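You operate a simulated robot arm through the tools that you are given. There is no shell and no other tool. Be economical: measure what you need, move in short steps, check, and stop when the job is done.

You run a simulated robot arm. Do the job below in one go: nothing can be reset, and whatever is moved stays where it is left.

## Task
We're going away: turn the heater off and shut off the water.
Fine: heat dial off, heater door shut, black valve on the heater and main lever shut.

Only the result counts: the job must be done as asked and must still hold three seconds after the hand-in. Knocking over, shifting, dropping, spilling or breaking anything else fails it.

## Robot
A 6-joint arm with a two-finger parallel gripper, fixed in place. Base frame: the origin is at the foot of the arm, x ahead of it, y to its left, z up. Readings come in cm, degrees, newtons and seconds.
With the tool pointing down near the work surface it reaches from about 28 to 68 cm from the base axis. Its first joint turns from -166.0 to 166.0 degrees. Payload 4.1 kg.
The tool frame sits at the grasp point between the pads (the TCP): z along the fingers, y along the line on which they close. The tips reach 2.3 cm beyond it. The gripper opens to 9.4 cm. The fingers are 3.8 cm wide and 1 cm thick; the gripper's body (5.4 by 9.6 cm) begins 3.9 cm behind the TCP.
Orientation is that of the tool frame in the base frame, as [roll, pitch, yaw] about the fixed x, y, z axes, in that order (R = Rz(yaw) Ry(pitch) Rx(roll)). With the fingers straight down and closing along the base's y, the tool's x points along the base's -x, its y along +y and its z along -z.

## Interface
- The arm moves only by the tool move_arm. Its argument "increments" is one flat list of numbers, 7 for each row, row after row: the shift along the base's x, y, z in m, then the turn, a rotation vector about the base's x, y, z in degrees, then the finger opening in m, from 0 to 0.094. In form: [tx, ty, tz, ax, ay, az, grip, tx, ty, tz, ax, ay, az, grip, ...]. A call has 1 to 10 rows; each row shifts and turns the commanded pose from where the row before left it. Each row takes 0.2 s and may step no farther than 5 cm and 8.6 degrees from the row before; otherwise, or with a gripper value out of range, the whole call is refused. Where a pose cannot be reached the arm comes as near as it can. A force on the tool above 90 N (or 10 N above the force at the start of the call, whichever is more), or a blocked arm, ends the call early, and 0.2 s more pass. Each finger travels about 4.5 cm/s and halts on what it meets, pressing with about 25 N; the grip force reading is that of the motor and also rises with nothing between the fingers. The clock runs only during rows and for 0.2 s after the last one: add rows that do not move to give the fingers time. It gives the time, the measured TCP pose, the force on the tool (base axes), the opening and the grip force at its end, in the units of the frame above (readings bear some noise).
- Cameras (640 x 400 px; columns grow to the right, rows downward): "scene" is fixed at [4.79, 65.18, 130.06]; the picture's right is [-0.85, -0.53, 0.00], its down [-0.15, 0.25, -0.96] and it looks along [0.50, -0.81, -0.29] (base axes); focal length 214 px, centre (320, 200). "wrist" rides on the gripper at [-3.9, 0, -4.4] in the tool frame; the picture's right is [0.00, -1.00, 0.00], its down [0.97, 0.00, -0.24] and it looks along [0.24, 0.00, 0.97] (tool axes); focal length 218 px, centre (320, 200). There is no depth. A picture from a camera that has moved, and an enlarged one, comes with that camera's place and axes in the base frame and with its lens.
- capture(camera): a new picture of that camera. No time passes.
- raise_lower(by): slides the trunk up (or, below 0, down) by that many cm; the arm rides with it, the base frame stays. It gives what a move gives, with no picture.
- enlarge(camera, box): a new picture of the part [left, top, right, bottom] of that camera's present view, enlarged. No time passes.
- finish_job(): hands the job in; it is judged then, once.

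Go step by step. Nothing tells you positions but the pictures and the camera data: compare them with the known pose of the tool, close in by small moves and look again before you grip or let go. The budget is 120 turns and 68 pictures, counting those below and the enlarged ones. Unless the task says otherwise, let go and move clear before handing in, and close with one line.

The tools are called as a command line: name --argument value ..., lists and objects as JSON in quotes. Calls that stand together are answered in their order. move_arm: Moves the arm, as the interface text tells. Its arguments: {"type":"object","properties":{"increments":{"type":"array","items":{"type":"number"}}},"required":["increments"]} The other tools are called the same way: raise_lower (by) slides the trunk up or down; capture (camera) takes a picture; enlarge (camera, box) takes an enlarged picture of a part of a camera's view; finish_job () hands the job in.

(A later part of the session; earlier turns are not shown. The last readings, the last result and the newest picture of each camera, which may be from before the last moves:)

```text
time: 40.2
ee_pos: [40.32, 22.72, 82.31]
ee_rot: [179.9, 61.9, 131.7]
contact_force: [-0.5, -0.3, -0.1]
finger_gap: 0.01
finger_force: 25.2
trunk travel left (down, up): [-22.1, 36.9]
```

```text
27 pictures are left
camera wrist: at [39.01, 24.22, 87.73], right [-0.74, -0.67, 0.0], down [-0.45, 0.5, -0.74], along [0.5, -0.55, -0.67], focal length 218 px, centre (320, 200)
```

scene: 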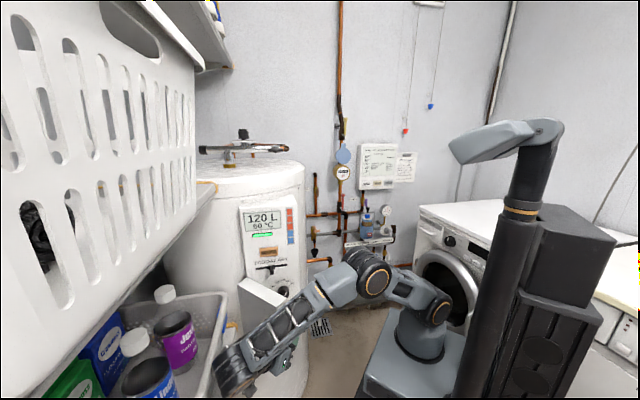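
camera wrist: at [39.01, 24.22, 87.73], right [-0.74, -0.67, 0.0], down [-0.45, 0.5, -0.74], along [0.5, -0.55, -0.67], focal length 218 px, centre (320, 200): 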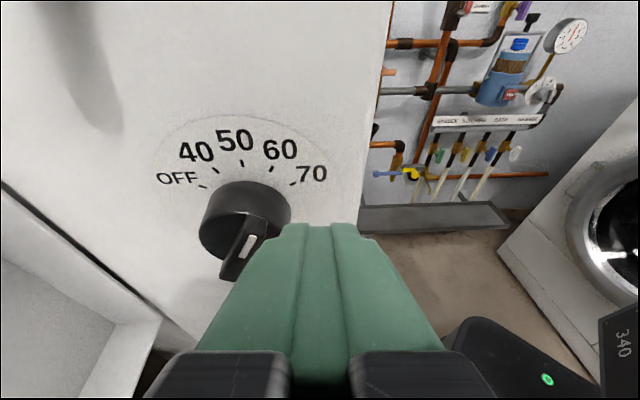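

move_arm --increments '[0.013, -0.0147, 0, 0, 0, 0, 0, 0, 0, 0, 0, 0, 0, 0, 0.0075, 0.0066, 0, 0, 0, 0, 0, 0.0075, 0.0066, 0, 0, 0, 0, 0, 0, 0, 0, 0, 0, 0, 0]'

capture --camera "wrist"

```text
time: 41.4
ee_pos: [42.95, 22.79, 82.81]
ee_rot: [178.4, 62.2, 130.7]
contact_force: [-19.6, 7.4, 42.1]
finger_gap: 0.0
finger_force: 25.0
trunk travel left (down, up): [-22.1, 36.9]
```

```text
26 pictures are left
camera wrist: at [41.52, 24.14, 88.23], right [-0.74, -0.67, -0.01], down [-0.44, 0.5, -0.75], along [0.51, -0.55, -0.67], focal length 218 px, centre (320, 200)
```

wrist: 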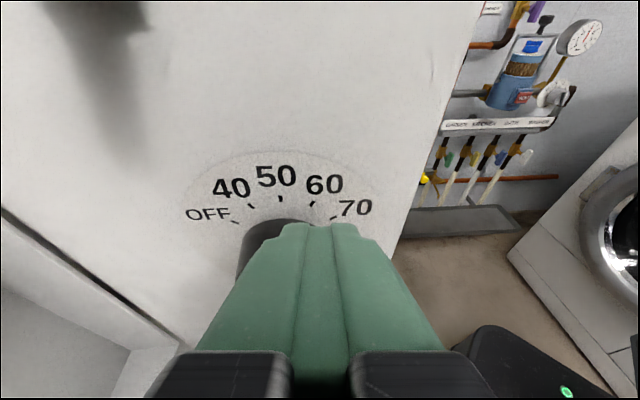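

The tip is bearing on something from above. I check from the fixed camera.

enlarge --camera "scene" --box '[255, 260, 325, 310]'

```text
8.00 times, centred on (290, 285) of scene
camera zoom: at [4.79, 65.18, 130.06], right [-0.85, -0.53, 0.0], down [-0.15, 0.25, -0.96], along [0.5, -0.81, -0.29], focal length 1716 px, centre (560, -480)
```

zoom: 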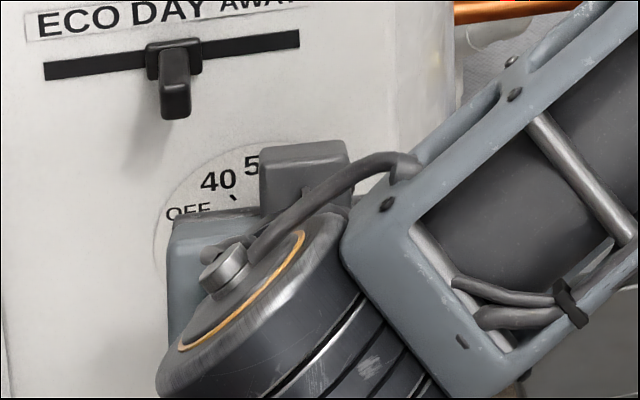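

move_arm --increments '[-0.007, 0.0075, 0.003, 0, 0, 0, 0, -0.0165, 0.002, 0, 0, 0, 0, 0, 0, 0, 0, 0, 0, 0, 0]'

enlarge --camera "wrist" --box '[140, 120, 400, 320]'

```text
time: 42.2
ee_pos: [40.82, 23.6, 82.36]
ee_rot: [180.0, 61.8, 131.8]
contact_force: [-0.2, -1.3, 0.5]
finger_gap: 0.01
finger_force: 25.4
trunk travel left (down, up): [-22.1, 36.9]
```

```text
2.00 times, centred on (270, 220) of wrist
camera zoom: at [39.4, 24.99, 87.92], right [-0.74, -0.67, 0.0], down [-0.45, 0.5, -0.74], along [0.5, -0.55, -0.67], focal length 436 px, centre (420, 160)
```

zoom: 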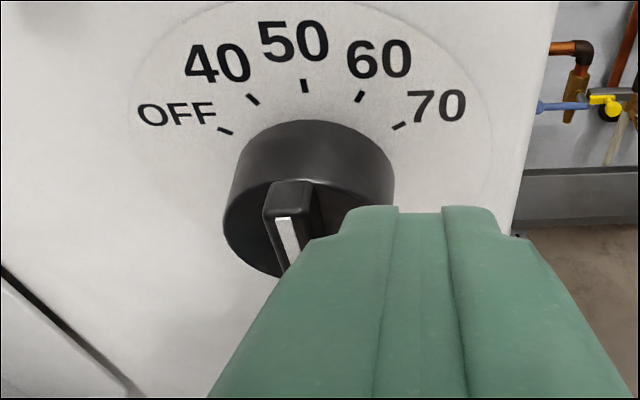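

The pointer has moved to between 40 and 50, so pushing works. I go slightly lower and push further left.

move_arm --increments '[0.008, -0.009, -0.009, 0, 0, 0, 0, 0.008, -0.009, 0, 0, 0, 0, 0, 0, 0, 0, 0, 0, 0, 0, 0.006, 0.0053, 0, 0, 0, 0, 0, 0.006, 0.0053, 0, 0, 0, 0, 0, 0, 0, 0, 0, 0, 0, 0]'

```text
time: 43.6
ee_pos: [42.75, 22.79, 82.32]
ee_rot: [179.1, 62.4, 130.9]
contact_force: [-72.8, 6.5, 38.8]
finger_gap: 0.0
finger_force: 25.3
trunk travel left (down, up): [-22.1, 36.9]
```

Force is high, so I back out and look again.

move_arm --increments '[-0.01, 0.0085, 0.003, 0, 0, 0, 0, -0.0165, 0.003, 0.006, 0, 0, 0, 0, 0, 0, 0, 0, 0, 0, 0]'

enlarge --camera "wrist" --box '[140, 120, 400, 320]'

```text
time: 44.4
ee_pos: [40.84, 24.09, 82.53]
ee_rot: [179.8, 61.9, 131.9]
contact_force: [0.5, -0.3, 0.5]
finger_gap: 0.01
finger_force: 25.3
trunk travel left (down, up): [-22.1, 36.9]
```

```text
2.00 times, centred on (270, 220) of wrist
camera zoom: at [39.52, 25.48, 87.98], right [-0.74, -0.67, 0.0], down [-0.45, 0.5, -0.74], along [0.5, -0.55, -0.67], focal length 436 px, centre (420, 160)
```

zoom: 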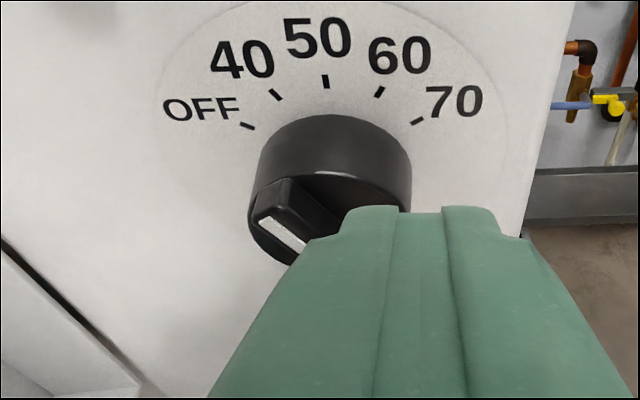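

The pointer is now close to OFF. I move aside for an unobstructed view.

move_arm --increments '[-0.03, -0.01, 0.02, 0, 0, 0, 0, -0.03, -0.03, 0.01, 0, 0, 0, 0]'

enlarge --camera "wrist" --box '[140, 120, 300, 260]'

enlarge --camera "scene" --box '[270, 270, 305, 305]'

```text
time: 45.0
ee_pos: [34.88, 19.99, 85.42]
ee_rot: [179.8, 61.9, 131.8]
contact_force: [-0.1, 0.9, -0.1]
finger_gap: 0.03
finger_force: 24.8
trunk travel left (down, up): [-22.1, 36.9]
```

```text
2.86 times, centred on (220, 190) of wrist
camera zoom: at [33.54, 21.42, 90.89], right [-0.74, -0.67, 0.0], down [-0.45, 0.5, -0.74], along [0.5, -0.55, -0.67], focal length 624 px, centre (606, 229)
```

zoom: 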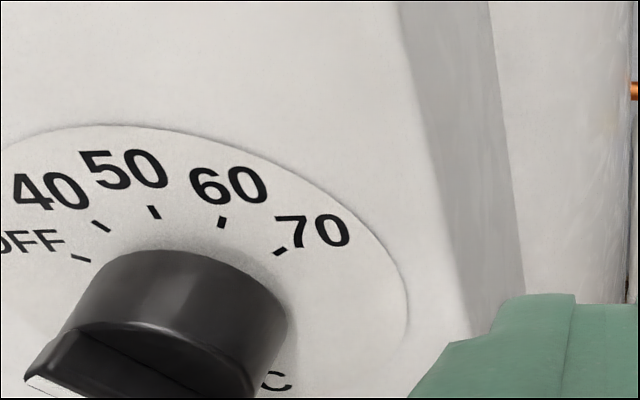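

```text
11.43 times, centred on (288, 288) of scene
camera zoom: at [4.79, 65.18, 130.06], right [-0.85, -0.53, 0.0], down [-0.15, 0.25, -0.96], along [0.5, -0.81, -0.29], focal length 2451 px, centre (691, -800)
```

zoom: 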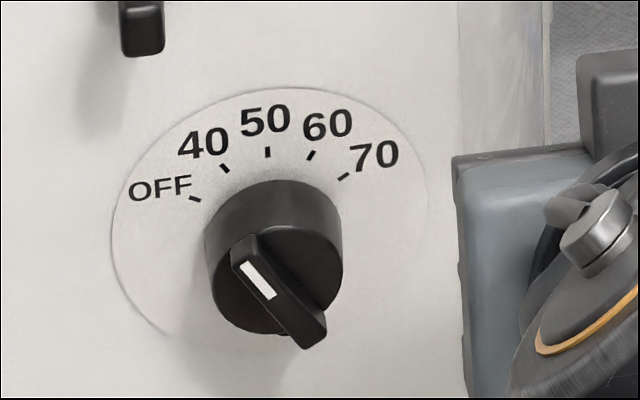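

The pointer stands near 40, so about 25° remain. I come back above its upper-left end and press down.

move_arm --increments '[0.027, 0.024, 0, 0, 0, 0, 0, 0.027, 0.024, 0, 0, 0, 0, 0, 0.028, 0.019, 0, 0, 0, 0, 0, 0.01, -0.011, 0, 0, 0, 0, 0, 0.011, -0.0115, -0.003, 0, 0, 0, 0, 0, 0, 0, -0.01, 0, 0, 0, 0, 0, 0, -0.01, 0, 0, 0, 0, 0, 0, 0, 0, 0, 0, 0]'

capture --camera "wrist"

```text
refused: increments must hold 7 numbers for each row
```

```text
20 pictures are left
camera wrist: at [33.54, 21.42, 90.89], right [-0.74, -0.67, 0.0], down [-0.45, 0.5, -0.74], along [0.5, -0.55, -0.67], focal length 218 px, centre (320, 200)
```

wrist: 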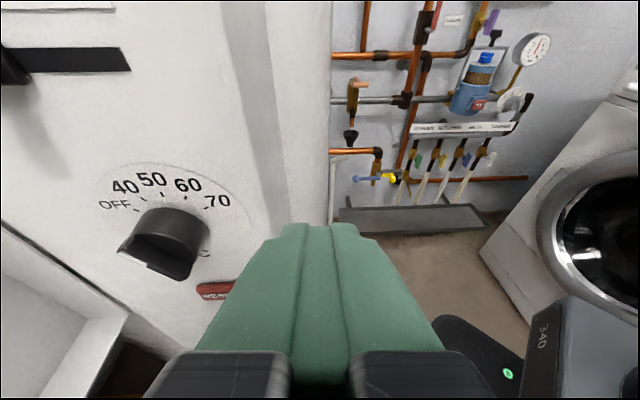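

A list slip; same move again.

move_arm --increments '[0.027, 0.024, 0, 0, 0, 0, 0, 0.027, 0.024, 0, 0, 0, 0, 0, 0.028, 0.019, 0, 0, 0, 0, 0, 0.01, -0.011, 0, 0, 0, 0, 0, 0.011, -0.0115, -0.003, 0, 0, 0, 0, 0, 0, 0, -0.01, 0, 0, 0, 0, 0, 0, -0.01, 0, 0, 0, 0, 0, 0, 0, 0, 0, 0, 0]'

```text
refused: increments must hold 7 numbers for each row
```

move_arm --increments '[0.027, 0.024, 0, 0, 0, 0, 0, 0.027, 0.024, 0, 0, 0, 0, 0, 0.028, 0.019, 0, 0, 0, 0, 0, 0.01, -0.011, 0, 0, 0, 0, 0, 0.011, -0.0115, -0.003, 0, 0, 0, 0, 0, 0, -0.01, 0, 0, 0, 0, 0, 0, -0.01, 0, 0, 0, 0, 0, 0, 0, 0, 0, 0, 0]'

```text
time: 46.8
ee_pos: [45.6, 24.82, 83.95]
ee_rot: [177.2, 62.4, 130.2]
contact_force: [37.0, 34.0, 54.9]
finger_gap: 0.01
finger_force: 25.1
trunk travel left (down, up): [-22.1, 36.9]
```

I'm pressing on the end face, giving no turning effect. I lift, shift 1 cm right and press down there.

move_arm --increments '[0, 0, 0.015, 0, 0, 0, 0, -0.008, -0.007, 0, 0, 0, 0, 0, 0, 0, -0.01, 0, 0, 0, 0, 0, 0, -0.01, 0, 0, 0, 0, 0, 0, 0, 0, 0, 0, 0]'

```text
time: 47.8
ee_pos: [44.81, 24.05, 84.68]
ee_rot: [175.6, 63.0, 128.3]
contact_force: [5.4, 11.2, 29.8]
finger_gap: 0.0
finger_force: 25.1
trunk travel left (down, up): [-22.1, 36.9]
stopped in row 4: the force on the tool passed its limit (the readings are from after the stop); the commanded pose is now the measured one
```

move_arm --increments '[-0.012, 0.0135, 0.01, 0, 0, 0, 0, -0.025, 0, 0.005, 0, 0, 0, 0, -0.035, -0.025, 0, 0, 0, 0, 0]'

enlarge --camera "scene" --box '[262, 262, 312, 312]'

```text
time: 48.6
ee_pos: [37.54, 22.74, 85.63]
ee_rot: [177.3, 62.6, 129.5]
contact_force: [0.3, 0.1, -0.3]
finger_gap: 0.01
finger_force: 25.1
trunk travel left (down, up): [-22.1, 36.9]
```

```text
8.00 times, centred on (287, 287) of scene
camera zoom: at [4.79, 65.18, 130.06], right [-0.85, -0.53, 0.0], down [-0.15, 0.25, -0.96], along [0.5, -0.81, -0.29], focal length 1716 px, centre (584, -496)
```

zoom: 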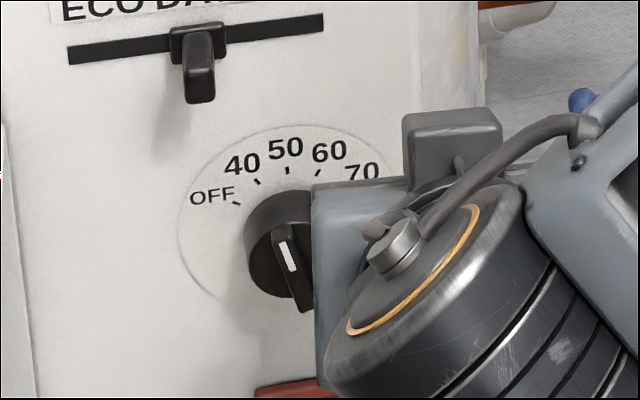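

Pressing turned it back to about 45. Sideways pushing worked, so I push left again at the higher contact point and go further.

move_arm --increments '[0.017, 0.015, -0.015, 0, 0, 0, 0, 0.0125, -0.014, -0.018, 0, 0, 0, 0, 0.0125, -0.014, 0, 0, 0, 0, 0, 0.0075, 0.0066, 0, 0, 0, 0, 0, 0.0075, 0.0066, 0, 0, 0, 0, 0, 0.006, 0.0053, 0, 0, 0, 0, 0, 0.006, 0.0053, 0, 0, 0, 0, 0, 0, 0, 0, 0, 0, 0, 0]'

```text
time: 50.1
ee_pos: [43.09, 22.86, 82.72]
ee_rot: [179.2, 63.1, 129.8]
contact_force: [-58.8, -10.9, 28.2]
finger_gap: 0.0
finger_force: 25.1
trunk travel left (down, up): [-22.1, 36.9]
stopped in row 7: the force on the tool passed its limit (the readings are from after the stop); the commanded pose is now the measured one
```

move_arm --increments '[-0.009, 0.0, 0, 0, 0, 0, 0, -0.003, 0.005, -0.009, 0, 0, 0, 0, 0.0075, 0.0066, 0, 0, 0, 0, 0, 0.0075, 0.0066, 0, 0, 0, 0, 0, 0.006, 0.0053, 0, 0, 0, 0, 0, 0, 0, 0, 0, 0, 0, 0]'

capture --camera "wrist"

```text
time: 51.1
ee_pos: [42.54, 23.45, 81.42]
ee_rot: [-177.2, 63.4, 131.4]
contact_force: [-31.9, -37.3, 20.0]
finger_gap: 0.0
finger_force: 24.9
trunk travel left (down, up): [-22.1, 36.9]
stopped in row 4: the force on the tool passed its limit (the readings are from after the stop); the commanded pose is now the measured one
```

```text
18 pictures are left
camera wrist: at [41.28, 25.2, 86.76], right [-0.78, -0.63, 0.02], down [-0.42, 0.5, -0.76], along [0.47, -0.6, -0.65], focal length 218 px, centre (320, 200)
```

wrist: 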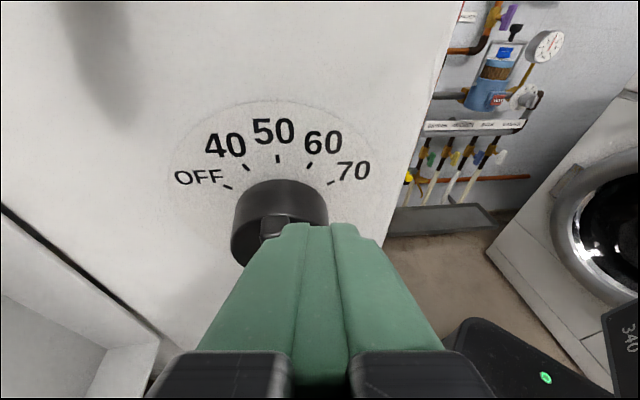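

Closed-fist pushing lacks leverage. I'll instead straddle the ridge with the fingers and twist: first back off, flatten and align the tool in front of the dial.

move_arm --increments '[-0.0212, 0.0239, 0.004, 0, 0, 0, 0.0, 0.0105, 0.0093, 0, -4.9, -4.3, 0, 0.024, 0, 0, -0.004, -4.9, -4.3, 3.5, 0.024, 0, 0, -0.004, -4.0, 4.5, 0, 0.024, 0, 0, 0, -4.0, 4.5, 0, 0.024, 0, 0, 0, 0, 0, 0, 0.024]'

capture --camera "wrist"

```text
time: 52.5
ee_pos: [41.88, 27.43, 80.62]
ee_rot: [-136.3, 70.8, 175.0]
contact_force: [-0.6, -0.4, 0.8]
finger_gap: 2.4
finger_force: 0.1
trunk travel left (down, up): [-22.1, 36.9]
```

```text
17 pictures are left
camera wrist: at [40.48, 30.49, 85.29], right [-0.71, -0.66, 0.23], down [-0.47, 0.21, -0.86], along [0.52, -0.72, -0.46], focal length 218 px, centre (320, 200)
```

wrist: 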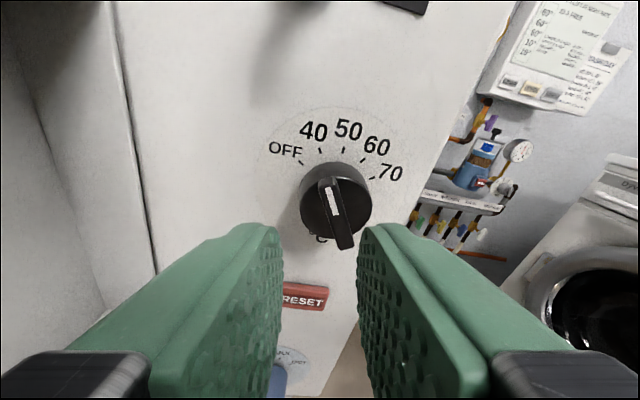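

The ridge is well visible; the pointer sits around 40. I roll the tool to line up with it and centre on it.

move_arm --increments '[-0.0025, -0.0063, 0.0069, -5.2, 6.4, 2.0, 0.024, 0, 0, 0, -5.2, 6.4, 2.0, 0.024, 0.0123, -0.015, -0.0048, 0, 0, 0, 0.024, 0, 0, 0, 0, 0, 0, 0.024]'

capture --camera "wrist"

```text
time: 53.5
ee_pos: [42.82, 25.13, 80.82]
ee_rot: [-115.8, 56.9, -162.5]
contact_force: [0.3, 0.3, -0.7]
finger_gap: 2.39
finger_force: 0.1
trunk travel left (down, up): [-22.1, 36.9]
```

```text
16 pictures are left
camera wrist: at [42.21, 29.04, 85.08], right [-0.59, -0.64, 0.49], down [-0.65, 0.02, -0.76], along [0.47, -0.77, -0.43], focal length 218 px, centre (320, 200)
```

wrist: 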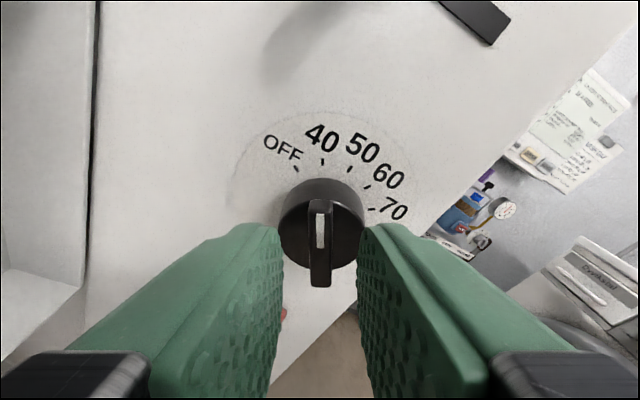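

The ridge is centred and upright between the fingers. I advance onto it and close.

move_arm --increments '[0.0064, -0.0079, -0.0025, 0, 0, 0, 0.024, 0.0064, -0.0079, -0.0025, 0, 0, 0, 0.024, 0, 0, 0, 0, 0, 0, 0.004, 0, 0, 0, 0, 0, 0, 0.004, 0, 0, 0, 0, 0, 0, 0.004]'

```text
time: 54.7
ee_pos: [43.47, 24.09, 80.51]
ee_rot: [-115.4, 57.3, -161.9]
contact_force: [-63.6, 32.5, 16.7]
finger_gap: 1.93
finger_force: 17.2
trunk travel left (down, up): [-22.1, 36.9]
```

The tips are already on the knob face; I ease back 8 mm in command and close on the ridge.

move_arm --increments '[-0.0055, 0.0067, 0.002, 0, 0, 0, 0.022, 0, 0, 0, 0, 0, 0, 0.004, 0, 0, 0, 0, 0, 0, 0.004, 0, 0, 0, 0, 0, 0, 0.004]'

```text
time: 55.7
ee_pos: [43.68, 24.27, 80.58]
ee_rot: [-115.9, 57.0, -162.6]
contact_force: [2.9, -3.2, 7.6]
finger_gap: 0.89
finger_force: 45.3
trunk travel left (down, up): [-22.1, 36.9]
```

The ridge is gripped (0.9 cm). I twist counter-clockwise in small steps.

move_arm --increments '[0, 0, 0, -4.3, 5.3, 1.6, 0.004, 0, 0, 0, -4.3, 5.3, 1.6, 0.004, 0, 0, 0, -4.3, 5.3, 1.6, 0.004, 0, 0, 0, -4.3, 5.3, 1.6, 0.004, 0, 0, 0, -3.6, 4.5, 1.4, 0.004, 0, 0, 0, 0, 0, 0, 0.004]'

capture --camera "wrist"

```text
time: 57.1
ee_pos: [43.57, 24.34, 80.57]
ee_rot: [-105.6, 24.8, -147.4]
contact_force: [2.0, -5.4, 4.6]
finger_gap: 1.04
finger_force: 44.9
trunk travel left (down, up): [-22.1, 36.9]
```

```text
15 pictures are left
camera wrist: at [43.87, 29.42, 83.22], right [-0.2, -0.44, 0.88], down [-0.89, -0.29, -0.35], along [0.41, -0.85, -0.34], focal length 218 px, centre (320, 200)
```

wrist: 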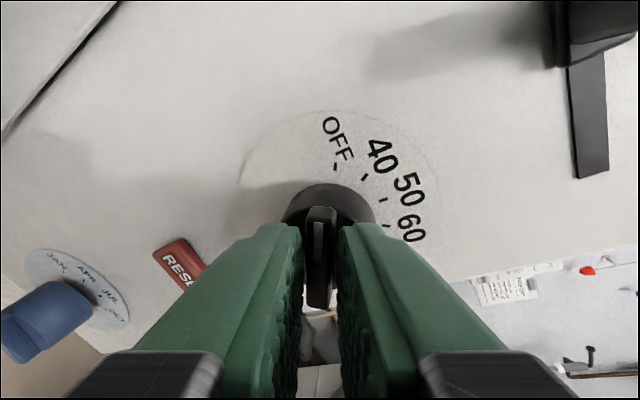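

The ridge now lines up with OFF. I open, back out and check from the fixed camera.

move_arm --increments '[0, 0, 0, 0, 0, 0, 0.026, 0, 0, 0, 0, 0, 0, 0.026, -0.0122, 0.015, 0.0047, 0, 0, 0, 0.026, -0.0122, 0.015, 0.0047, 0, 0, 0, 0.026, -0.0122, 0.015, 0.0047, 4.3, -5.3, -1.6, 0.026, -0.03, -0.02, 0.01, 4.3, -5.3, -1.6, 0.026, -0.03, -0.025, 0.01, 4.3, -5.3, -1.6, 0.026, -0.025, -0.025, 0.01, 4.3, -5.3, -1.6, 0.026]'

enlarge --camera "scene" --box '[220, 240, 320, 340]'

```text
time: 58.9
ee_pos: [31.43, 21.76, 84.95]
ee_rot: [-112.6, 51.5, -158.6]
contact_force: [-0.7, 0.9, -0.4]
finger_gap: 2.6
finger_force: 0.1
trunk travel left (down, up): [-22.1, 36.9]
```

```text
4.00 times, centred on (270, 290) of scene
camera zoom: at [4.79, 65.18, 130.06], right [-0.85, -0.53, 0.0], down [-0.15, 0.25, -0.96], along [0.5, -0.81, -0.29], focal length 858 px, centre (520, -160)
```

zoom: 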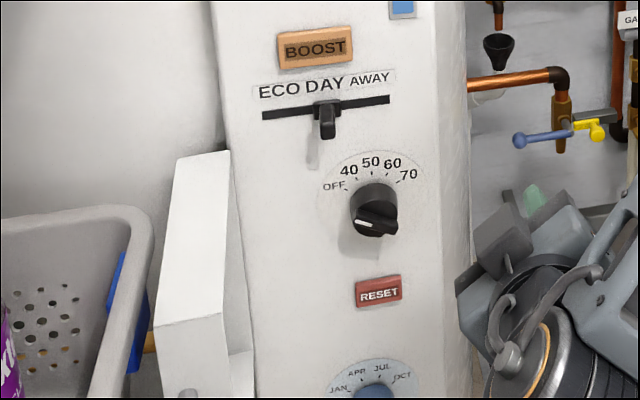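

The dial points at OFF. Next I close the door: since it stands wide open with a shelf behind, I turn the tool to point outwards from the robot to pull the handle back from the inside.

move_arm --increments '[0, 0, 0.015, 4.4, -5.4, -1.7, 0.026, 0, 0, 0.015, 4.4, -5.4, -1.7, 0.026, 0, 0, 0.015, 4.4, -5.4, -1.7, 0.026, 0, 0, 0.015, 4.4, -5.4, -1.7, 0.026, 0, 0, 0, 4.4, -5.4, -1.7, 0.026]'

move_arm --increments '[0.004, 0.014, 0, 0, 0, 8.4, 0.03, 0.004, 0.014, 0, 0, 0, 8.4, 0.03, 0.004, 0.014, 0, 0, 0, 8.4, 0.03, 0.004, 0.014, 0, 0, 0, 8.4, 0.03, 0.004, 0.014, 0, 0, 0, 8.4, 0.03, 0.004, 0.014, 0, 0, 0, 8.4, 0.03, 0.004, 0.014, 0, 0, 0, 8.4, 0.03, 0.004, 0.014, 0, 0, 0, 8.4, 0.03, 0.004, 0.014, 0, 0, 0, 8.4, 0.03, 0.004, 0.014, 0, 0, 0, 8.4, 0.03]'

```text
time: 60.1
ee_pos: [31.54, 21.76, 90.96]
ee_rot: [-178.7, 76.4, 130.8]
contact_force: [1.0, -0.1, 0.7]
finger_gap: 2.63
finger_force: 0.1
trunk travel left (down, up): [-22.1, 36.9]
```

```text
time: 62.3
ee_pos: [35.36, 35.86, 90.84]
ee_rot: [-178.2, 76.3, -144.4]
contact_force: [-0.4, 0.1, -0.2]
finger_gap: 2.97
finger_force: 0.0
trunk travel left (down, up): [-22.1, 36.9]
```

move_arm --increments '[0, 0, 0, -4.8, 6.4, 0, 0.03, 0, 0, 0, -4.8, 6.4, 0, 0.03, 0, 0, -0.01, 0, 0, 6, 0.03, 0, 0, 0, 0, 0, 0, 0.03]'

capture --camera "wrist"

```text
time: 63.3
ee_pos: [35.47, 35.81, 89.9]
ee_rot: [-177.4, 60.4, -137.8]
contact_force: [-1.0, -0.3, 0.6]
finger_gap: 3.01
finger_force: 0.0
trunk travel left (down, up): [-22.1, 36.9]
```

```text
13 pictures are left
camera wrist: at [33.91, 34.64, 95.44], right [0.64, -0.77, 0.02], down [-0.52, -0.46, -0.72], along [0.57, 0.45, -0.69], focal length 218 px, centre (320, 200)
```

wrist: 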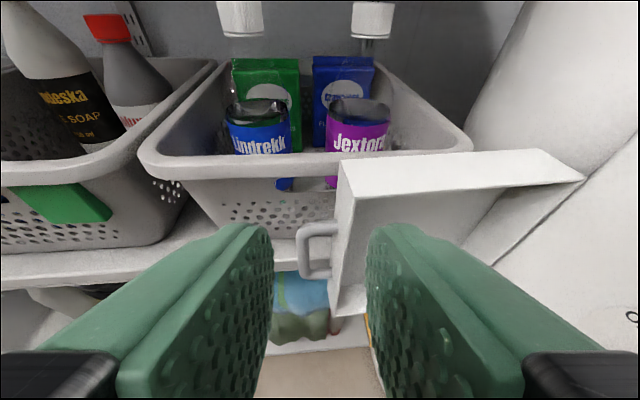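

The handle loop is visible ahead, with its bar near (42, 43, 77.5). I go to 7 cm in front of it.

move_arm --increments '[0.007, 0.01, -0.03, 0, 0, 0, 0.024, 0.007, 0.01, -0.03, 0, 0, 0, 0.024, 0.007, 0.011, -0.029, 0, 0, 0, 0.024, 0, 0, 0, 0, 0, 0, 0.024]'

capture --camera "wrist"

```text
time: 64.3
ee_pos: [37.48, 39.03, 81.06]
ee_rot: [-177.3, 60.4, -137.7]
contact_force: [-0.7, 0.3, 0.2]
finger_gap: 2.41
finger_force: 0.1
trunk travel left (down, up): [-22.1, 36.9]
```

```text
12 pictures are left
camera wrist: at [35.97, 37.78, 86.58], right [0.64, -0.77, 0.02], down [-0.52, -0.45, -0.72], along [0.57, 0.45, -0.69], focal length 218 px, centre (320, 200)
```

wrist: 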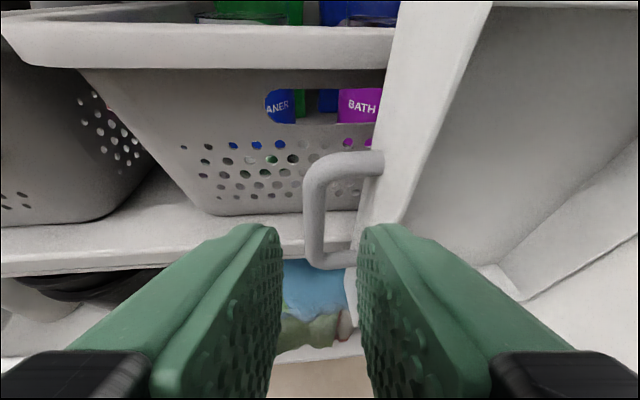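

move_arm --increments '[0.0097, 0.0128, -0.009, 0, 0, 0, 0.024, 0.0116, 0.0105, -0.0085, 0, 0, 0, 0.024, 0.0116, 0.0105, -0.0085, 0, 0, 0, 0.024, 0.0116, 0.0105, -0.0085, 0, 0, 0, 0.024, 0, 0, 0, 0, 0, 0, 0.024]'

capture --camera "wrist"

```text
time: 65.5
ee_pos: [42.05, 43.2, 77.62]
ee_rot: [-177.4, 60.4, -137.8]
contact_force: [0.0, 1.3, 0.6]
finger_gap: 2.38
finger_force: 0.1
trunk travel left (down, up): [-22.1, 36.9]
```

```text
11 pictures are left
camera wrist: at [40.43, 42.13, 83.13], right [0.64, -0.77, 0.02], down [-0.52, -0.45, -0.72], along [0.57, 0.45, -0.69], focal length 218 px, centre (320, 200)
```

wrist: 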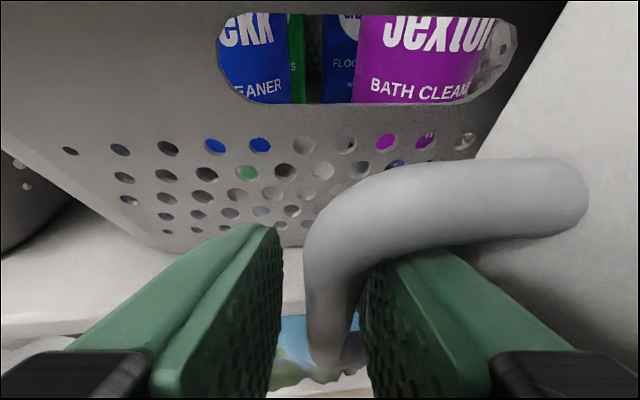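

The bar is between the pads. I close and pull the door back along its arc.

move_arm --increments '[0, 0, 0, 0, 0, 0, 0.005, 0, 0, 0, 0, 0, 0, 0.005, 0, 0, 0, 0, 0, 0, 0.005, -0.0142, -0.014, 0, 0, 0, 3, 0.005, -0.0125, -0.0154, 0, 0, 0, 3, 0.005, -0.011, -0.0166, 0, 0, 0, 3, 0.005]'

move_arm --increments '[-0.0092, -0.0177, 0, 0, 0, 3, 0.005, -0.0072, -0.0186, 0, 0, 0, 3, 0.005, -0.0053, -0.0192, 0, 0, 0, 3, 0.005]'

```text
time: 66.9
ee_pos: [38.34, 38.7, 77.65]
ee_rot: [-178.0, 59.9, -131.0]
contact_force: [61.9, -39.2, -17.0]
finger_gap: 1.25
finger_force: 45.0
out of reach, approached as far as the arm can: row 6
trunk travel left (down, up): [-22.1, 36.9]
```

```text
time: 67.2
ee_pos: [36.27, 38.52, 77.54]
ee_rot: [-179.0, 60.1, -130.8]
contact_force: [81.4, -43.0, -8.8]
finger_gap: 4.47
finger_force: 44.6
out of reach, approached as far as the arm can: row 1
trunk travel left (down, up): [-22.1, 36.9]
stopped in row 1: the force on the tool passed its limit (the readings are from after the stop); the commanded pose is now the measured one
```

The arm reached its limit and the fingers were forced apart; I look before acting.

capture --camera "wrist"

```text
10 pictures are left
camera wrist: at [35.08, 37.14, 83.15], right [0.75, -0.67, 0.01], down [-0.45, -0.52, -0.72], along [0.49, 0.54, -0.69], focal length 218 px, centre (320, 200)
```

wrist: 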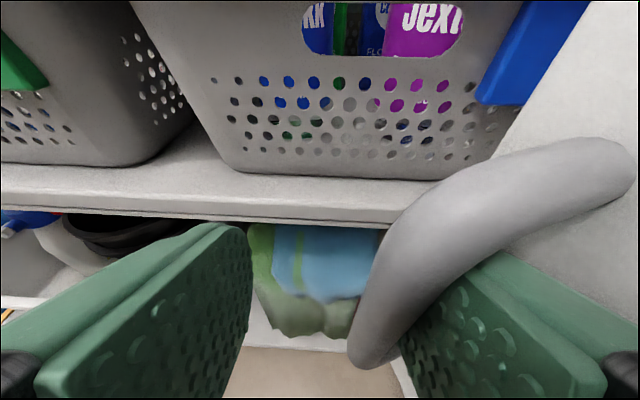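

My right finger is still inside the loop and the tool was pulled off the arc. I relax the grip, shift back onto the arc, and withdraw towards the robot.

move_arm --increments '[0.009, -0.011, 0, 0, 0, 0, 0.05, 0, 0, 0, 0, 0, -3, 0.05, -0.005, -0.006, 0.005, -5, 4.5, 0, 0.05, -0.008, -0.009, 0.008, 0, 0, 0, 0.05, -0.008, -0.009, 0.008, -3, 2.7, 0, 0.05]'

capture --camera "wrist"

```text
time: 68.5
ee_pos: [33.65, 36.5, 80.0]
ee_rot: [-177.8, 50.4, -131.3]
contact_force: [1.6, -0.6, -0.7]
finger_gap: 5.41
finger_force: 1.7
out of reach, approached as far as the arm can: row 1, 5
trunk travel left (down, up): [-22.1, 36.9]
```

```text
9 pictures are left
camera wrist: at [32.89, 35.82, 85.79], right [0.73, -0.68, 0.03], down [-0.54, -0.6, -0.59], along [0.42, 0.42, -0.8], focal length 218 px, centre (320, 200)
```

wrist: 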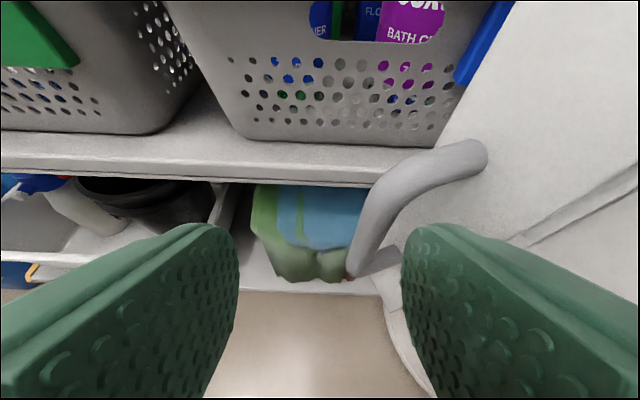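

The fingers are out and the door is at about 68°. Now I set the tool vertical, fingers closed, and go over the door to its outer side.

move_arm --increments '[0, 0, 0.02, -6.1, 5.6, 0, 0, 0, 0, 0.02, -6.1, 5.6, 0, 0, 0, 0, 0.02, -6.1, 5.6, 0, 0, 0, 0, 0.02, -6.1, 5.6, 0, 0, 0, 0, 0.02, -6.1, 5.6, 0, 0, 0, 0, 0.02, -6.1, 5.6, 0, 0, 0.03, 0.004, 0, 0, 0, 0, 0, 0.03, 0.004, 0, 0, 0, 0, 0, 0.035, 0.005, 0, 0, 0, 0, 0, 0, 0, 0, 0, 0, 0, 0]'

capture --camera "scene"

```text
time: 70.7
ee_pos: [43.85, 37.36, 91.06]
ee_rot: [-176.3, 4.5, -132.0]
contact_force: [0.6, -0.1, 0.0]
finger_gap: 0.0
finger_force: 25.1
out of reach, approached as far as the arm can: row 1
trunk travel left (down, up): [-22.1, 36.9]
```

```text
8 pictures are left
```

scene: 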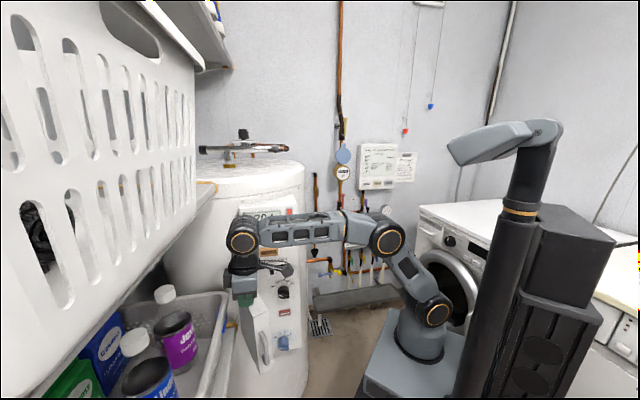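

The tool hangs just outside the door and clear of the shelf. I lower and push the door most of the way closed.

move_arm --increments '[0, 0, -0.035, 0, 0, 0, 0, 0, 0, -0.034, 0, 0, 0, 0, -0.024, -0.012, 0, 0, 0, 0, 0, -0.01, -0.0143, 0, 0, 0, 0, 0, -0.01, -0.0143, 0, 0, 0, 0, 0, -0.003, -0.0207, 0, 0, 0, 0, 0, -0.003, -0.0207, 0, 0, 0, 0, 0, 0.0027, -0.021, 0, 0, 0, 0, 0, 0.0027, -0.021, 0, 0, 0, 0, 0, 0, 0, 0, 0, 0, 0, 0]'

capture --camera "wrist"

```text
time: 71.2
ee_pos: [44.06, 37.56, 89.31]
ee_rot: [-176.0, 8.1, -131.6]
contact_force: [-1.9, 2.7, 30.5]
finger_gap: 0.01
finger_force: 24.8
trunk travel left (down, up): [-22.1, 36.9]
stopped in row 2: the force on the tool passed its limit (the readings are from after the stop); the commanded pose is now the measured one
```

```text
7 pictures are left
camera wrist: at [45.88, 40.16, 94.22], right [0.74, -0.67, 0.07], down [-0.67, -0.73, 0.1], along [-0.02, -0.12, -0.99], focal length 218 px, centre (320, 200)
```

wrist: 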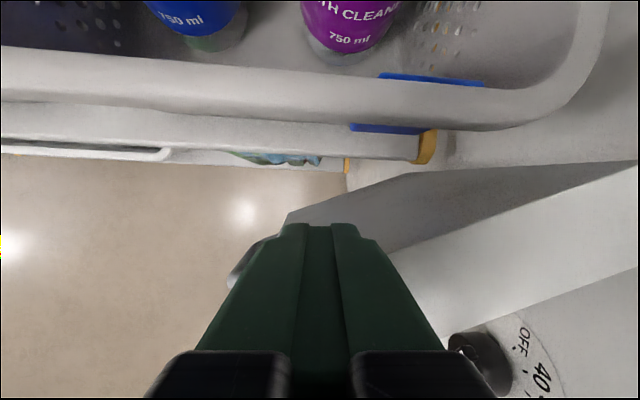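

The fingertips landed on the door's top edge; nothing moved. I lift, lean the tool slightly, shift 3 cm further out, and lower again.

move_arm --increments '[0, 0, 0.025, 0, 0, 0, 0, 0.011, 0.01, 0, 5.9, -5.4, 0, 0, 0.0115, 0.01, 0, 0, 0, 0, 0, 0, 0, -0.03, 0, 0, 0, 0, 0, 0, -0.03, 0, 0, 0, 0, 0, 0, -0.013, 0, 0, 0, 0, 0, 0, 0, 0, 0, 0, 0]'

```text
time: 72.8
ee_pos: [46.28, 39.6, 83.87]
ee_rot: [-176.0, 15.3, -131.7]
contact_force: [-0.9, -0.3, -0.9]
finger_gap: 0.01
finger_force: 25.0
trunk travel left (down, up): [-22.1, 36.9]
```

It went down free on the outside. Now I push.

move_arm --increments '[-0.015, -0.0087, 0.003, 0, 0, 0, 0, -0.015, -0.0087, 0, 0, 0, 0, 0, -0.0091, -0.0161, 0, 0, 0, 0, 0, -0.0091, -0.0161, 0, 0, 0, 0, 0, -0.0048, -0.021, 0, 0, 0, 0, 0, -0.0048, -0.021, 0, 0, 0, 0, 0, 0.0004, -0.023, 0, 0, 0, 0, 0, 0.0004, -0.023, 0, 0, 0, 0, 0, 0, 0, 0, 0, 0, 0, 0]'

capture --camera "wrist"

```text
time: 74.8
ee_pos: [40.63, 25.84, 84.2]
ee_rot: [-175.9, 15.4, -131.7]
contact_force: [-0.1, 0.3, -0.4]
finger_gap: 0.0
finger_force: 24.9
trunk travel left (down, up): [-22.1, 36.9]
```

```text
6 pictures are left
camera wrist: at [42.15, 27.91, 89.44], right [0.73, -0.68, 0.07], down [-0.68, -0.74, -0.03], along [0.07, -0.03, -1.0], focal length 218 px, centre (320, 200)
```

wrist: 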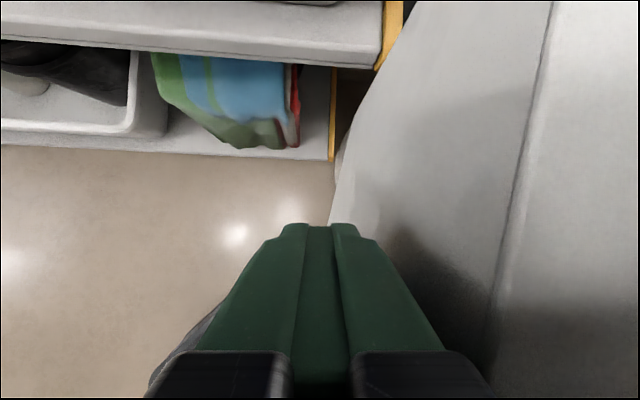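

The door is only about 10° open now. I move right to the handle and push it fully shut from the front.

move_arm --increments '[-0.0133, 0.015, 0, 0, 0, 0, 0, -0.0284, -0.0252, 0, 0, 0, 0, 0, -0.0284, -0.0252, 0, 0, 0, 0, 0, 0, 0, -0.027, 0, 0, 0, 0, 0.014, -0.016, 0, 0, 0, 0, 0, 0.014, -0.016, 0, 0, 0, 0, 0, 0.008, -0.009, 0, 0, 0, 0, 0, 0.006, -0.0068, 0, 0, 0, 0, 0, 0.004, -0.0045, 0, 0, 0, 0, 0, 0, 0, 0, 0, 0, 0, 0]'

enlarge --camera "scene" --box '[220, 210, 340, 370]'

```text
time: 77.0
ee_pos: [38.08, 17.2, 81.39]
ee_rot: [-176.0, 15.1, -131.7]
contact_force: [-20.9, 19.1, 1.1]
finger_gap: 0.0
finger_force: 25.2
trunk travel left (down, up): [-22.1, 36.9]
```

```text
2.50 times, centred on (280, 290) of scene
camera zoom: at [4.79, 65.18, 130.06], right [-0.85, -0.53, 0.0], down [-0.15, 0.25, -0.96], along [0.5, -0.81, -0.29], focal length 536 px, centre (420, -25)
```

zoom: 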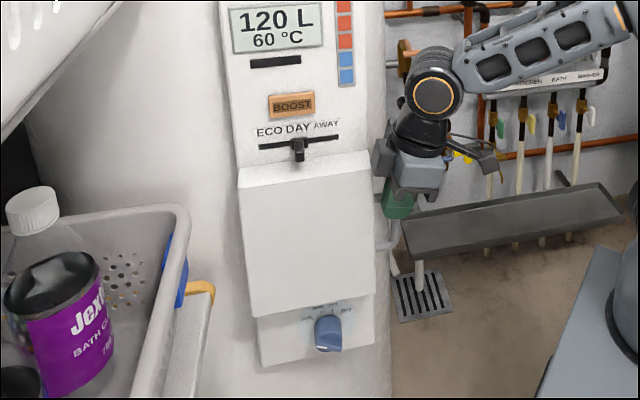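

The door is shut with firm contact and the display lamp has gone off. Next is the black valve on top: its T-handle is near (59.9, 6.3, 124.8), lying in line with the pipe. I back off, straighten and raise the trunk.

move_arm --increments '[-0.017, 0.019, 0, 0, 0, 0, 0, -0.017, 0.019, 0.02, 0, 0, 0, 0, -0.01, 0, 0.03, -5.5, 5.1, 0, 0, -0.01, 0, 0.02, -5.5, 5.1, 0, 0]'

raise_lower --by 36

```text
time: 78.0
ee_pos: [32.9, 20.76, 88.5]
ee_rot: [-176.2, 0.2, -131.7]
contact_force: [-1.0, 0.9, 0.4]
finger_gap: 0.0
finger_force: 24.9
trunk travel left (down, up): [-22.1, 36.9]
```

```text
time: 81.5
ee_pos: [32.89, 20.81, 124.59]
ee_rot: [-176.2, 0.4, -131.7]
contact_force: [-0.4, -0.4, -0.9]
finger_gap: 0.0
finger_force: 25.1
trunk travel left (down, up): [-58.1, 0.9]
```

move_arm --increments '[0, 0, 0.04, -5.76, -5.1, 0, 0.04, 0.025, -0.008, 0.03, -5.76, -5.1, 0, 0.04, 0.035, -0.013, 0.01, -5.76, -5.1, 0, 0.04, 0.045, -0.015, 0, -5.76, -5.1, 0, 0.04, 0.045, -0.015, 0, -5.76, -5.1, 0, 0.04, 0.045, -0.015, 0, -5.76, -5.1, 0, 0.04, 0.014, -0.01, 0, 0, 0, 0, 0.04]'

capture --camera "wrist"

```text
time: 83.0
ee_pos: [53.91, 13.24, 132.54]
ee_rot: [-130.2, -4.7, -133.5]
contact_force: [0.0, 0.3, -0.7]
finger_gap: 4.01
finger_force: 0.1
trunk travel left (down, up): [-58.1, 0.9]
```

```text
4 pictures are left
camera wrist: at [54.28, 18.48, 135.04], right [0.51, -0.4, 0.76], down [-0.79, -0.57, 0.23], along [0.34, -0.72, -0.6], focal length 218 px, centre (320, 200)
```

wrist: 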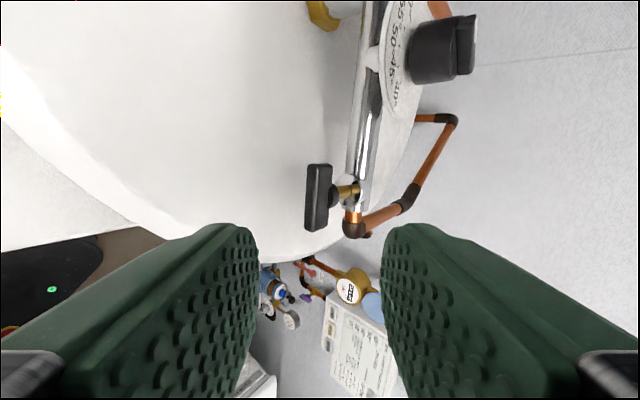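

The T-handle sits exactly on the tool axis, about 12 cm ahead. I advance with the fingers 3 cm open and close on it.

move_arm --increments '[0.0148, -0.016, -0.0182, 0, 0, 0, 0.032, 0.0148, -0.016, -0.0182, 0, 0, 0, 0.032, 0.0148, -0.016, -0.0182, 0, 0, 0, 0.032, 0.0135, -0.0146, -0.0166, 0, 0, 0, 0.032, 0, 0, 0, 0, 0, 0, 0.032]'

move_arm --increments '[0, 0, 0, 0, 0, 0, 0.005, 0, 0, 0, 0, 0, 0, 0.005, 0, 0, 0, 0, 0, 0, 0.005]'

```text
time: 84.2
ee_pos: [59.56, 7.05, 125.45]
ee_rot: [-130.3, -4.7, -133.6]
contact_force: [0.8, 0.4, -0.2]
finger_gap: 3.2
finger_force: 0.1
trunk travel left (down, up): [-58.1, 0.9]
```

```text
time: 85.0
ee_pos: [59.59, 7.08, 125.44]
ee_rot: [-130.3, -4.6, -133.6]
contact_force: [-1.4, 1.5, -4.9]
finger_gap: 2.85
finger_force: 45.2
trunk travel left (down, up): [-58.1, 0.9]
```

Gripped. I turn clockwise about the stem axis, first about 25° to feel the resistance.

move_arm --increments '[-0.0003, -0.0003, -0.0002, 5.44, -6.13, 0, 0.005, -0.0003, -0.0003, -0.0003, 5.44, -6.13, 0, 0.005, -0.0003, -0.0003, -0.0004, 5.44, -6.13, 0, 0.005]'

```text
time: 85.8
ee_pos: [59.15, 6.84, 125.51]
ee_rot: [-128.0, 20.0, -133.1]
contact_force: [-19.3, 0.1, 3.3]
finger_gap: 2.48
finger_force: 45.4
trunk travel left (down, up): [-58.1, 0.9]
```

Resistance is low; I continue to 90°.

move_arm --increments '[-0.0003, -0.0003, -0.0004, 5.44, -6.13, 0, 0.005, -0.0003, -0.0003, -0.0005, 5.44, -6.13, 0, 0.005, -0.0003, -0.0003, -0.0005, 5.44, -6.13, 0, 0.005, -0.0003, -0.0003, -0.0006, 5.44, -6.13, 0, 0.005]'

move_arm --increments '[-0.0003, -0.0003, -0.0006, 5.44, -6.13, 0, 0.005, -0.0002, -0.0002, -0.0006, 5.44, -6.13, 0, 0.005, -0.0002, -0.0002, -0.0006, 5.44, -6.13, 0, 0.005, 0, 0, 0, 5.0, -5.6, 0, 0.005, 0, 0, 0, 0, 0, 0, 0.005]'

capture --camera "wrist"

```text
time: 86.8
ee_pos: [58.75, 6.71, 125.29]
ee_rot: [-123.7, 52.5, -130.5]
contact_force: [-39.3, -4.0, -5.1]
finger_gap: 2.39
finger_force: 45.1
trunk travel left (down, up): [-58.1, 0.9]
```

```text
time: 88.0
ee_pos: [58.27, 6.69, 124.94]
ee_rot: [-89.9, 82.3, -97.9]
contact_force: [-68.2, -13.7, 6.2]
finger_gap: 2.18
finger_force: 45.0
trunk travel left (down, up): [-58.1, 0.9]
```

```text
3 pictures are left
camera wrist: at [53.9, 7.75, 128.81], right [-0.14, -0.98, 0.14], down [-0.26, -0.1, -0.96], along [0.96, -0.17, -0.24], focal length 218 px, centre (320, 200)
```

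wrist: 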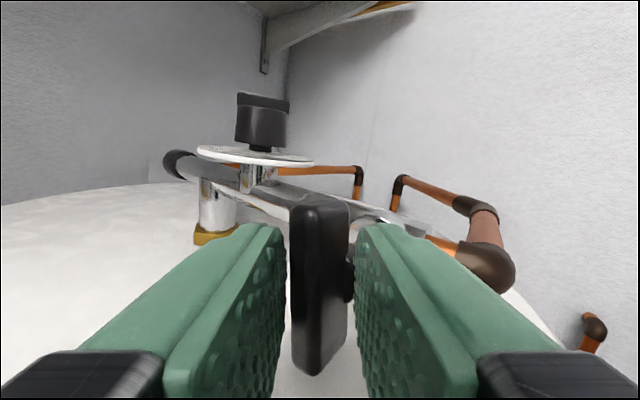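

The handle stands nearly vertical, about 8° short. I ease the side load and turn the remainder.

move_arm --increments '[-0.005, -0.001, 0, 4.0, -4.5, 0, 0.005, -0.002, 0, 0, 3.4, -3.8, 0, 0.005, 0, 0, 0, 0, 0, 0, 0.005]'

```text
time: 88.8
ee_pos: [56.63, 6.5, 125.27]
ee_rot: [8.6, 82.6, -0.3]
contact_force: [-72.4, -2.9, -2.4]
finger_gap: 1.49
finger_force: 11.6
trunk travel left (down, up): [-58.1, 0.9]
```

The fingers have slid towards the handle's edge. I open, back straight out, and check both valves in one picture from the fixed camera.

move_arm --increments '[0, 0, 0, 0, 0, 0, 0.045, 0, 0, 0, 0, 0, 0, 0.045, -0.03, 0, 0, 0, 0, 0, 0.045, -0.04, 0, 0.01, 0, 0, 0, 0.045, -0.04, -0.03, 0.03, 0, 0, 0, 0.045, -0.04, -0.04, 0.03, 0, 0, 0, 0.045]'

enlarge --camera "scene" --box '[255, 130, 375, 215]'

```text
refused: row 5 steps farther than a row can; nothing moved
```

```text
4.71 times, centred on (315, 172) of scene
camera zoom: at [4.79, 65.18, 130.06], right [-0.85, -0.53, 0.0], down [-0.15, 0.25, -0.96], along [0.5, -0.81, -0.29], focal length 1009 px, centre (344, 329)
```

zoom: 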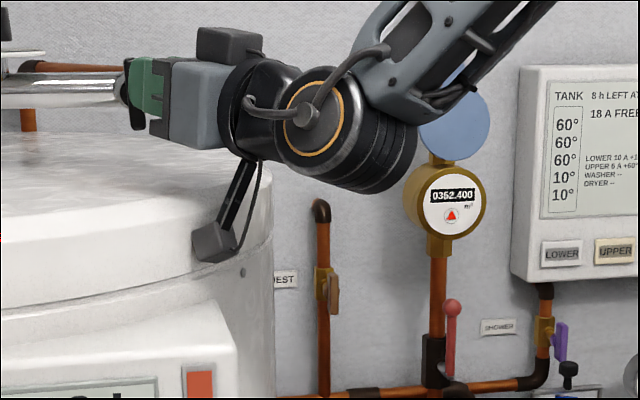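

The wall lever is clearly seen (tip near (57, -45, 96)). The tee handle looks vertical; I back off, square the tool to the stem and squeeze it once from the front so it ends exactly vertical.

move_arm --increments '[0, 0, 0, 0, 0, 0, 0.045, 0, 0, 0, 0, 0, 0, 0.045, -0.04, 0, 0, 0, 0, 0, 0.045, 0.0054, 0.01, 0, 0, 0, -8, 0.045, 0.0054, 0.01, 0, 0, 0, -8, 0.045, 0.0054, 0.01, 0, 0, 0, -8, 0.045, 0.0054, 0.01, 0, 0, 0, -8, 0.045, 0.0054, 0.01, 0, 0, 0, -8, 0.045, 0, 0, 0, 5.6, 5.0, 0, 0.045]'

```text
time: 90.4
ee_pos: [54.83, 10.18, 125.25]
ee_rot: [1.4, 82.7, -36.8]
contact_force: [-62.6, -5.7, 17.9]
finger_gap: 4.49
finger_force: 0.0
trunk travel left (down, up): [-58.1, 0.9]
stopped in row 7: the force on the tool passed its limit (the readings are from after the stop); the commanded pose is now the measured one
```

Some part of the wrist met the heater's rim while turning. I back away upward and will instead square the handle from directly above.

move_arm --increments '[-0.02, 0.01, 0.02, 0, 0, 0, 0.04, -0.02, 0.01, 0.04, 0, 0, 0, 0.04, 0, 0, 0.045, 5, 6.6, 0, 0.04, 0, 0, 0.045, 5, 6.6, 0, 0.04, 0, 0, 0.03, 5, 6.6, 0, 0.04, 0, 0, 0.0, 5, 6.6, 0, 0.04, 0, 0, 0, 5, 6.6, 0, 0.04, 0, 0, 0, 5, 6.6, 0, 0.04]'

move_arm --increments '[0, 0, 0, 5, 6.6, 0, 0.04, 0, 0, 0, 5, 6.6, 0, 0.04, 0, 0, 0, 5, 6.6, 0, 0.04, 0, 0, 0, 5, 6.6, 0, 0.04, 0, 0, 0, 5, 6.6, 0, 0.04, 0, 0, 0, 3.6, 4.7, 0, 0.04, 0, 0, 0, 0, 0, -6, 0.04, 0, 0, 0, 0, 0, -6, 0.04]'

```text
time: 92.2
ee_pos: [52.33, 12.07, 142.39]
ee_rot: [-178.8, 47.2, 143.0]
contact_force: [0.4, -0.5, -0.4]
finger_gap: 4.0
finger_force: 0.0
trunk travel left (down, up): [-58.1, 0.9]
```

```text
time: 94.0
ee_pos: [51.08, 11.79, 140.51]
ee_rot: [-178.8, 0.0, 130.9]
contact_force: [0.1, 0.3, 0.3]
finger_gap: 4.02
finger_force: 0.1
out of reach, approached as far as the arm can: row 5, 6
trunk travel left (down, up): [-58.1, 0.9]
```

move_arm --increments '[0.03, -0.018, 0, 0, 0, 0, 0.04, 0.03, -0.018, 0, 0, 0, 0, 0.04, 0.029, -0.019, 0, 0, 0, 0, 0.04, 0, 0, -0.03, 0, 0, 0, 0.04, 0, 0, -0.03, 0, 0, 0, 0.04, 0, 0, 0, 0, 0, 0, 0.04]'

capture --camera "wrist"

```text
time: 95.4
ee_pos: [56.27, 5.67, 131.27]
ee_rot: [-178.8, 0.0, 130.8]
contact_force: [-0.2, -0.1, -0.3]
finger_gap: 4.02
finger_force: 0.1
out of reach, approached as far as the arm can: row 1, 2, 3
trunk travel left (down, up): [-58.1, 0.9]
```

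```text
1 pictures are left
camera wrist: at [58.87, 2.81, 135.53], right [-0.76, -0.65, 0.02], down [-0.63, 0.74, 0.24], along [-0.17, 0.17, -0.97], focal length 218 px, centre (320, 200)
```

wrist: 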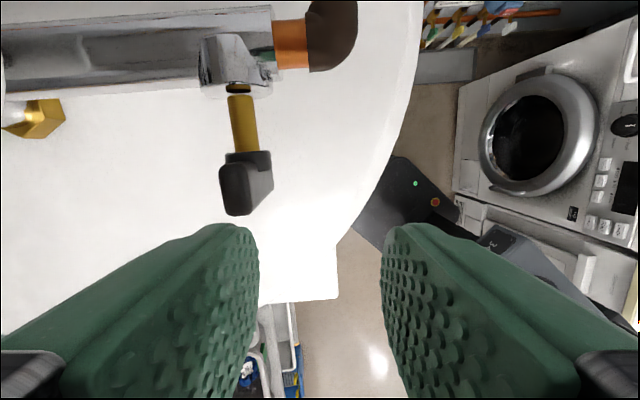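

Seen from above the tee handle stands upright across the pipe. I move over it, lower the open fingers around it and squeeze once to square it.

move_arm --increments '[0.018, 0.003, 0, 0, 0, 0, 0.045, 0.018, 0.003, 0, 0, 0, 0, 0.045, 0, 0, 0, 0, 0, 0, 0.045]'

```text
time: 96.2
ee_pos: [59.8, 6.31, 131.15]
ee_rot: [-178.8, 0.0, 130.7]
contact_force: [-0.4, 0.4, 0.8]
finger_gap: 4.51
finger_force: 0.1
trunk travel left (down, up): [-58.1, 0.9]
```

move_arm --increments '[0, 0, -0.02, 0, 0, 0, 0.045, 0, 0, -0.02, 0, 0, 0, 0.045, 0, 0, -0.012, 0, 0, 0, 0.045, 0, 0, 0, 0, 0, 0, 0.005, 0, 0, 0, 0, 0, 0, 0.005, 0, 0, 0, 0, 0, 0, 0.005, 0, 0, 0, 0, 0, 0, 0.005]'

```text
time: 97.8
ee_pos: [60.15, 6.46, 125.9]
ee_rot: [-178.8, -0.1, 131.0]
contact_force: [12.3, 7.8, 4.1]
finger_gap: 1.36
finger_force: 45.0
trunk travel left (down, up): [-58.1, 0.9]
```

Squeezed to 1.36 cm: the black valve is square across the pipe, i.e. shut. I release, rise clear, and head to the main lever with the tool levelled.

move_arm --increments '[0, 0, 0, 0, 0, 0, 0.045, 0, 0, 0, 0, 0, 0, 0.045, 0, 0, 0.03, 0, 0, 0, 0.045, 0, 0, 0.03, 0, 0, 0, 0.045, -0.04, -0.01, 0.01, 0, 0, 0, 0.04, -0.045, -0.015, 0.0, 0, 0, 0, 0, -0.045, -0.015, 0.0, 0, 0, 0, 0, -0.045, -0.015, 0.0, 0, 0, 0, 0, -0.045, -0.02, 0.0, 0, 0, 0, 0]'

```text
time: 99.8
ee_pos: [37.74, -1.27, 133.03]
ee_rot: [-178.8, 0.0, 130.8]
contact_force: [-0.4, -0.1, 1.0]
finger_gap: 0.02
finger_force: 24.8
trunk travel left (down, up): [-58.1, 0.9]
```

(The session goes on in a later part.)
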